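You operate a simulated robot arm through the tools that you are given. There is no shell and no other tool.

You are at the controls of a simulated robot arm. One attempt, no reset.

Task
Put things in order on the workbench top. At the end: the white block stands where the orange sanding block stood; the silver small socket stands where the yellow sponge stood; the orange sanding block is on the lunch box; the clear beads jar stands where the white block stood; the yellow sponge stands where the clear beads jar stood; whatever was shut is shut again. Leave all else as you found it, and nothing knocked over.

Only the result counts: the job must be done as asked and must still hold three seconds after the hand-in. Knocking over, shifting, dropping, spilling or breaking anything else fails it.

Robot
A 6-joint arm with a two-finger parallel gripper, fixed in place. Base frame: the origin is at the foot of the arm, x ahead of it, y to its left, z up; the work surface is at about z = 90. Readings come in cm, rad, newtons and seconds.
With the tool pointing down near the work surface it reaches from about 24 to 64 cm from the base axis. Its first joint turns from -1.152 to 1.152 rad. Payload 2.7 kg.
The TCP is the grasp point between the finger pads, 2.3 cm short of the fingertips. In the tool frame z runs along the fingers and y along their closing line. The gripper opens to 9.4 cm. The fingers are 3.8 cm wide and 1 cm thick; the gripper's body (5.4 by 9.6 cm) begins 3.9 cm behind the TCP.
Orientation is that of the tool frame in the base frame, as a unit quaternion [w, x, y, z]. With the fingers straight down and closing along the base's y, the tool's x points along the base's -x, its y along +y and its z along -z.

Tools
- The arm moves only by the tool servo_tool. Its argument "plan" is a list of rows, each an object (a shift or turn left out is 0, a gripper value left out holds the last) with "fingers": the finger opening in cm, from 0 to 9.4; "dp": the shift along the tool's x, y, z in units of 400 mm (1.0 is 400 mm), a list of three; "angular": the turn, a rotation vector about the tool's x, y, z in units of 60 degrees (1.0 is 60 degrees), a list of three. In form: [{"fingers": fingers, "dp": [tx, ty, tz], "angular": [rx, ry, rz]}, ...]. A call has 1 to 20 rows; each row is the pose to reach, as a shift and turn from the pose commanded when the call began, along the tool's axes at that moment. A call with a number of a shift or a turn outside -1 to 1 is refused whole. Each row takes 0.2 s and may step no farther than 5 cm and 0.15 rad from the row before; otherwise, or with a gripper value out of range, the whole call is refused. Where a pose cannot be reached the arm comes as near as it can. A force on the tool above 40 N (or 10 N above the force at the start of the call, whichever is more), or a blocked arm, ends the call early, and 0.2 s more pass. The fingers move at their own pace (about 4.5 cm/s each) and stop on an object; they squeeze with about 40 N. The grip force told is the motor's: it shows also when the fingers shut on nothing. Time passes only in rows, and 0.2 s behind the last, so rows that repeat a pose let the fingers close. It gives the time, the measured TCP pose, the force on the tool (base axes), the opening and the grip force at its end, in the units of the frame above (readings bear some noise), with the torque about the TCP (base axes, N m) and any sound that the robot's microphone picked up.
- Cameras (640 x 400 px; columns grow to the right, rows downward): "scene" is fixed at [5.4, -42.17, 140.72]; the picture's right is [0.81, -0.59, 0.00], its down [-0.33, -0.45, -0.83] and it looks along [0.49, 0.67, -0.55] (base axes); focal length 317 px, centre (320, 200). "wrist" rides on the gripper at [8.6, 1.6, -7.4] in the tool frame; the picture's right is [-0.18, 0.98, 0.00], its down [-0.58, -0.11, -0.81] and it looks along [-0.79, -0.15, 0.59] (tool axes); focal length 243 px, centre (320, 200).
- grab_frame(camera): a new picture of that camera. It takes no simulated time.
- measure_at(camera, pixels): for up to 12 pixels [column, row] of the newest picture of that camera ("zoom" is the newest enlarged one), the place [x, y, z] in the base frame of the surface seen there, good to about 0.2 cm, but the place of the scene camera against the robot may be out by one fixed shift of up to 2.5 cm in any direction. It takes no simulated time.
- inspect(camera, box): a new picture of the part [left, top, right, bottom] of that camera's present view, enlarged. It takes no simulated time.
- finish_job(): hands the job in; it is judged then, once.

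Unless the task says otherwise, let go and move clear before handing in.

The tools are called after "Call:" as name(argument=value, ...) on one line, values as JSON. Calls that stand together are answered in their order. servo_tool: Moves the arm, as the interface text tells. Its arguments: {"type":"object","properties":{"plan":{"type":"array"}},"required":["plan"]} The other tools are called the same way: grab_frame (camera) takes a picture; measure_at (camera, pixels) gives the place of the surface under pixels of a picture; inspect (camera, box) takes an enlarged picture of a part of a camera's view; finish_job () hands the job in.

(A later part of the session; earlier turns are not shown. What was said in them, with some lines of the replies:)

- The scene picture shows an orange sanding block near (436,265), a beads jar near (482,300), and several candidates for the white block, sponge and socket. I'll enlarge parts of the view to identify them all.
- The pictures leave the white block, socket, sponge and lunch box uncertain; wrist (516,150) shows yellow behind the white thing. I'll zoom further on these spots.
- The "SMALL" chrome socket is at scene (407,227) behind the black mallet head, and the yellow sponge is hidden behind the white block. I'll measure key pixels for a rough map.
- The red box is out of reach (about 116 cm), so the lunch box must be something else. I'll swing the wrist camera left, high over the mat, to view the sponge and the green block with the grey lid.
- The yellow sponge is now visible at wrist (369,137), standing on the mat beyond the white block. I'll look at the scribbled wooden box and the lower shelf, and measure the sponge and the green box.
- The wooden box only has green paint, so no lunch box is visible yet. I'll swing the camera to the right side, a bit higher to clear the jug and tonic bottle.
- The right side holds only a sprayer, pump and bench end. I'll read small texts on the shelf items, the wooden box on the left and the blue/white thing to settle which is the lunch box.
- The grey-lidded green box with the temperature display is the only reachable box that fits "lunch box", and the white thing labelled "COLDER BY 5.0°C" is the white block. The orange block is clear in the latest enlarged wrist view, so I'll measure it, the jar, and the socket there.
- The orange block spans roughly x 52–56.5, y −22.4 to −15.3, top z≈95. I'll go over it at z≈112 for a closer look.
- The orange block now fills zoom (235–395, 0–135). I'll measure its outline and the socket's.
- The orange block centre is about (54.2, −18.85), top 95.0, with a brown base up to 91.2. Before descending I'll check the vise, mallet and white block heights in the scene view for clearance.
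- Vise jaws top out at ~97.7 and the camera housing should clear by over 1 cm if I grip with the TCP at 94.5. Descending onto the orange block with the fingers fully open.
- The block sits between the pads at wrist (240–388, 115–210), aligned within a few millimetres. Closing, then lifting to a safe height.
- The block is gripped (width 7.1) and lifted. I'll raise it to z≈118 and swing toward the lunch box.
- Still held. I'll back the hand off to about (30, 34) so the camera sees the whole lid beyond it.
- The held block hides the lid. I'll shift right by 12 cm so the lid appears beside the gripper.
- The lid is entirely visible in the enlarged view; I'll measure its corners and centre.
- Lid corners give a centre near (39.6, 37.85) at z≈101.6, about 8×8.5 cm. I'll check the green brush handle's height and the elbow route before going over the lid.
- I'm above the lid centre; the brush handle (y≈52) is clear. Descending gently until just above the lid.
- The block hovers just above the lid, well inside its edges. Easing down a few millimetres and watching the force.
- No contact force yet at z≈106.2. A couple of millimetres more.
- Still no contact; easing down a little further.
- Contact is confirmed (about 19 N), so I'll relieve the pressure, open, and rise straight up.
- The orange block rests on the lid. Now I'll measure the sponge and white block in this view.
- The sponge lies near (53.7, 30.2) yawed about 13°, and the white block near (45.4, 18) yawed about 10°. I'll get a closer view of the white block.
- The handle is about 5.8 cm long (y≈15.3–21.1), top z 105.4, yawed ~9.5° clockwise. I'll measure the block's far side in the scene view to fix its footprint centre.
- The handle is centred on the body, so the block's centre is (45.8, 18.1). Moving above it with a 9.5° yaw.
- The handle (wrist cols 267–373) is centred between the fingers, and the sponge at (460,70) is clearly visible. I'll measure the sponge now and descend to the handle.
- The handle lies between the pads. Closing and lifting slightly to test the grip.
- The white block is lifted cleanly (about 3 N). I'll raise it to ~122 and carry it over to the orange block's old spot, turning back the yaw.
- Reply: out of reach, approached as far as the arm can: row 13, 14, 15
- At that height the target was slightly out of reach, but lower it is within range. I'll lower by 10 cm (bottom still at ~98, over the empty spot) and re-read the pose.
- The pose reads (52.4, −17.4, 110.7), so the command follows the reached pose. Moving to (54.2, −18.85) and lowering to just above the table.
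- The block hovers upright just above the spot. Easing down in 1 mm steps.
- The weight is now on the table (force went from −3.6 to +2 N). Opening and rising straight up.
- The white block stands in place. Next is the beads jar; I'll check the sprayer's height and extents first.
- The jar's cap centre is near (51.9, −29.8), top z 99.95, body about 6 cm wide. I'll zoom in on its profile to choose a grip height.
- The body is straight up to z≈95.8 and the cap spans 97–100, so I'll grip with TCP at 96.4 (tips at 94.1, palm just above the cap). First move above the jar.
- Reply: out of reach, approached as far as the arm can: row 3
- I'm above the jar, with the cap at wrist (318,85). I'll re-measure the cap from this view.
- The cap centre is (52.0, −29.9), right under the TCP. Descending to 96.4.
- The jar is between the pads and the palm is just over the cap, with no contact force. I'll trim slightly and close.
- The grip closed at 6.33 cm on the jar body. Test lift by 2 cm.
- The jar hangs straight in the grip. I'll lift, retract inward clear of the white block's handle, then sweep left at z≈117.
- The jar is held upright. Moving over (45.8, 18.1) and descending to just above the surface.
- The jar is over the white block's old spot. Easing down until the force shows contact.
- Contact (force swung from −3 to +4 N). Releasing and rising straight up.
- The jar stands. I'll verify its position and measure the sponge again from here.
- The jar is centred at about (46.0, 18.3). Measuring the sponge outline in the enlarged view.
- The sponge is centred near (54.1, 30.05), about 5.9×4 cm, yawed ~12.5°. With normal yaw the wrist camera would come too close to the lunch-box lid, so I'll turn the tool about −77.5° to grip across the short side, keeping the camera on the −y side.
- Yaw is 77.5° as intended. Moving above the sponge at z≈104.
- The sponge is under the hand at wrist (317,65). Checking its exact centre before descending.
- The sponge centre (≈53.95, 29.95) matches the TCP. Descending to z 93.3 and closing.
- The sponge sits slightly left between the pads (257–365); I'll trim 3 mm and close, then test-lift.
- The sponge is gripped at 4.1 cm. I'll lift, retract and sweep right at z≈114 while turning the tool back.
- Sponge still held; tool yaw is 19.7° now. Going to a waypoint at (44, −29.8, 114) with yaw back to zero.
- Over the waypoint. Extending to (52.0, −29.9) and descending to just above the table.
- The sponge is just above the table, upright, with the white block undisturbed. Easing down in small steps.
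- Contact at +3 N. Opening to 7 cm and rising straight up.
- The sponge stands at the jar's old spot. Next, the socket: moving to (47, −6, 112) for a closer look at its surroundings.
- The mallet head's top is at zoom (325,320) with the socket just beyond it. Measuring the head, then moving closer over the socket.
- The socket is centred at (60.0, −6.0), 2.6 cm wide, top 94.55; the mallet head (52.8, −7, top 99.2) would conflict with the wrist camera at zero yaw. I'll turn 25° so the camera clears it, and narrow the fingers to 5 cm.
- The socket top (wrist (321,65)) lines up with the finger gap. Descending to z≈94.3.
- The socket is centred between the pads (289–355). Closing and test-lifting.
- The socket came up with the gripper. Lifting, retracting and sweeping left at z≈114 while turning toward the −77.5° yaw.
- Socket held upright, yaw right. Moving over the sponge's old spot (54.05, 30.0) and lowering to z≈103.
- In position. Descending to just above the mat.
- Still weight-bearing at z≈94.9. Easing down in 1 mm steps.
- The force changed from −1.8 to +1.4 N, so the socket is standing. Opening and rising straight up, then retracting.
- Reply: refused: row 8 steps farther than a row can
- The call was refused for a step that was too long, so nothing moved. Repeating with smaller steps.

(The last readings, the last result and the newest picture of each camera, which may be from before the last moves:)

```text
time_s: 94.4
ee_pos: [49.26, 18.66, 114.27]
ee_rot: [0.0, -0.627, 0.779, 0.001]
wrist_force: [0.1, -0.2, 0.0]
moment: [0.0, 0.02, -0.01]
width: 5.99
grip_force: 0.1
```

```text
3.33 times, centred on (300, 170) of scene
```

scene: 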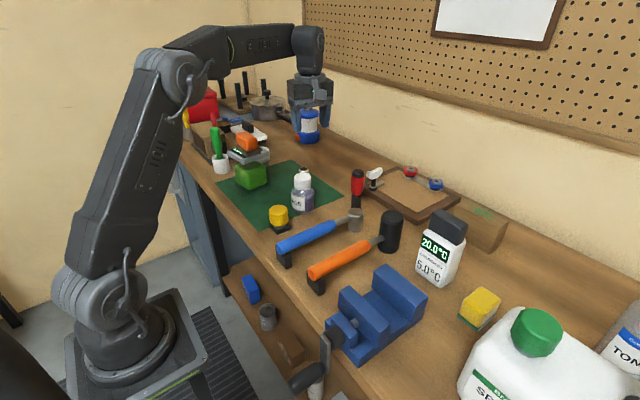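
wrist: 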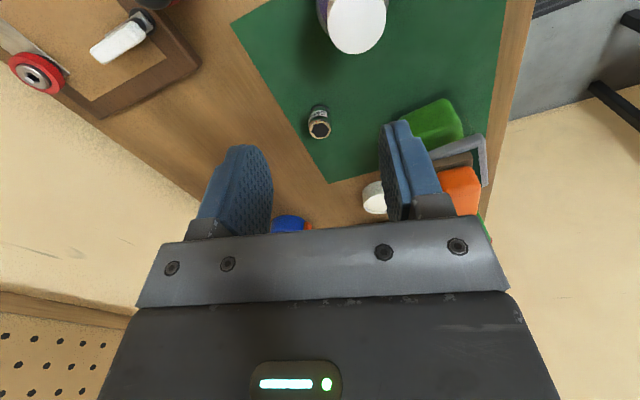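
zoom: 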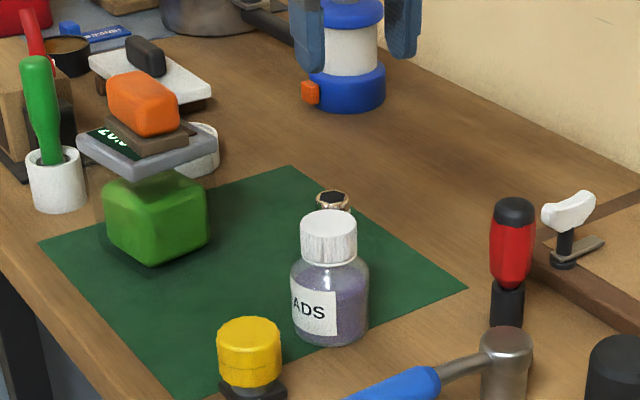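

All five items appear placed: socket at wrist (319,122), jar, sponge, white block and the orange block on the lid. I'll verify positions numerically.

Call:
measure_at(camera="wrist", pixels=[[319, 130], [310, 127], [329, 127], [318, 112], [355, 30], [460, 185]])

Call:
measure_at(camera="scene", pixels=[[447, 224], [437, 255], [482, 300], [303, 178], [246, 140], [262, 155], [249, 178]])

Call:
inspect(camera="scene", box=[350, 170, 530, 340])

Call:
inspect(camera="wrist", box=[280, 80, 500, 230])

```text
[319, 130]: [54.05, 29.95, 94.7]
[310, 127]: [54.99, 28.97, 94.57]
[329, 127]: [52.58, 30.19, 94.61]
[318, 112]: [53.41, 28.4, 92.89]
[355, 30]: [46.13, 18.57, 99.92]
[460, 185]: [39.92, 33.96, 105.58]
```

```text
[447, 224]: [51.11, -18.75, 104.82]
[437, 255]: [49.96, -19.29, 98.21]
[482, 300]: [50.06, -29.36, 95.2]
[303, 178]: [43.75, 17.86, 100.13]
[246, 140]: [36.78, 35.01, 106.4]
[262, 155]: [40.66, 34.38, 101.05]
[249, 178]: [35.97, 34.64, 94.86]
```

```text
2.35 times, centred on (440, 255) of scene
```

zoom: 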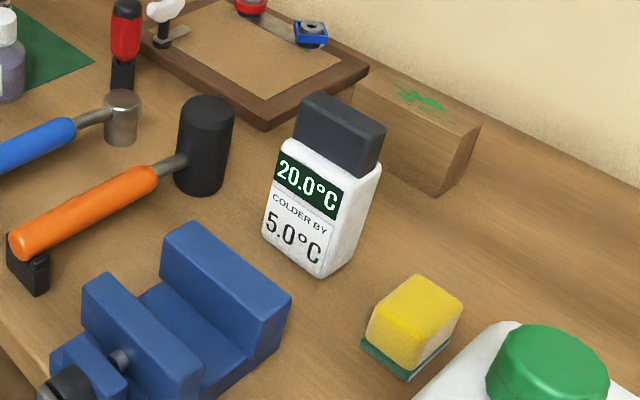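

```text
2.67 times, centred on (390, 155) of wrist
```

zoom: 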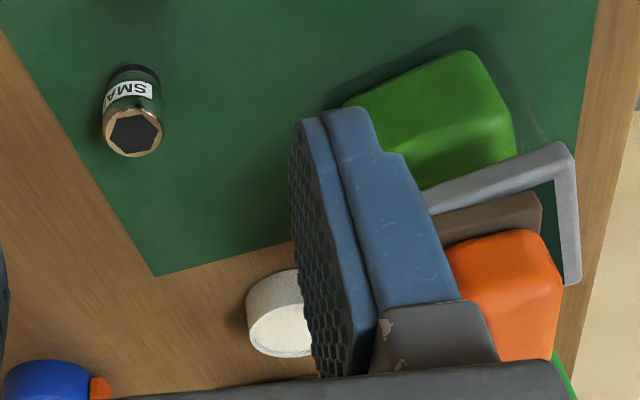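

Measurements confirm the result: socket at (54.0, 29.8), jar at (46, 18.4), white block and sponge in their spots, and the orange block on the still-shut lunch box. The hand is clear, so I'm handing in.

Call:
finish_job()

```text
The job is handed in.
```

I've handed the job in. All five items are in their new places, and nothing was knocked over. The hand was empty and clear when I handed in. I don't have the judge's verdict, only my own checks in the last pictures.

| Item | Where it is now | Check |
|---|---|---|
| White block | where the orange sanding block stood | centre at about (54.1, -18.9), upright |
| Clear beads jar | where the white block stood | centre at about (46.0, 18.4), upright, cap on |
| Yellow sponge | where the beads jar stood | set down at about (52.0, -29.9), pad side down |
| Silver small socket | where the yellow sponge stood | centre at about (54.0, 29.8), upright |
| Orange sanding block | on the lunch box lid | resting well inside the lid's edges |

- **Which object is the lunch box:** nothing was labelled as one. I took it to be the clear box with the green block inside and a grey lid showing 20.0°C. It was the only box within reach that fitted; the red box with the handle is about 116 cm away.
- **Which object is the white block:** I took it to be the white one with the black handle, marked "COLDER BY 5.0°C".
- **Sponge turned:** it now points about a quarter turn from how it lay before, because I had to grip it across its short side.
- **Lids:** I opened nothing, so whatever was shut stayed shut.
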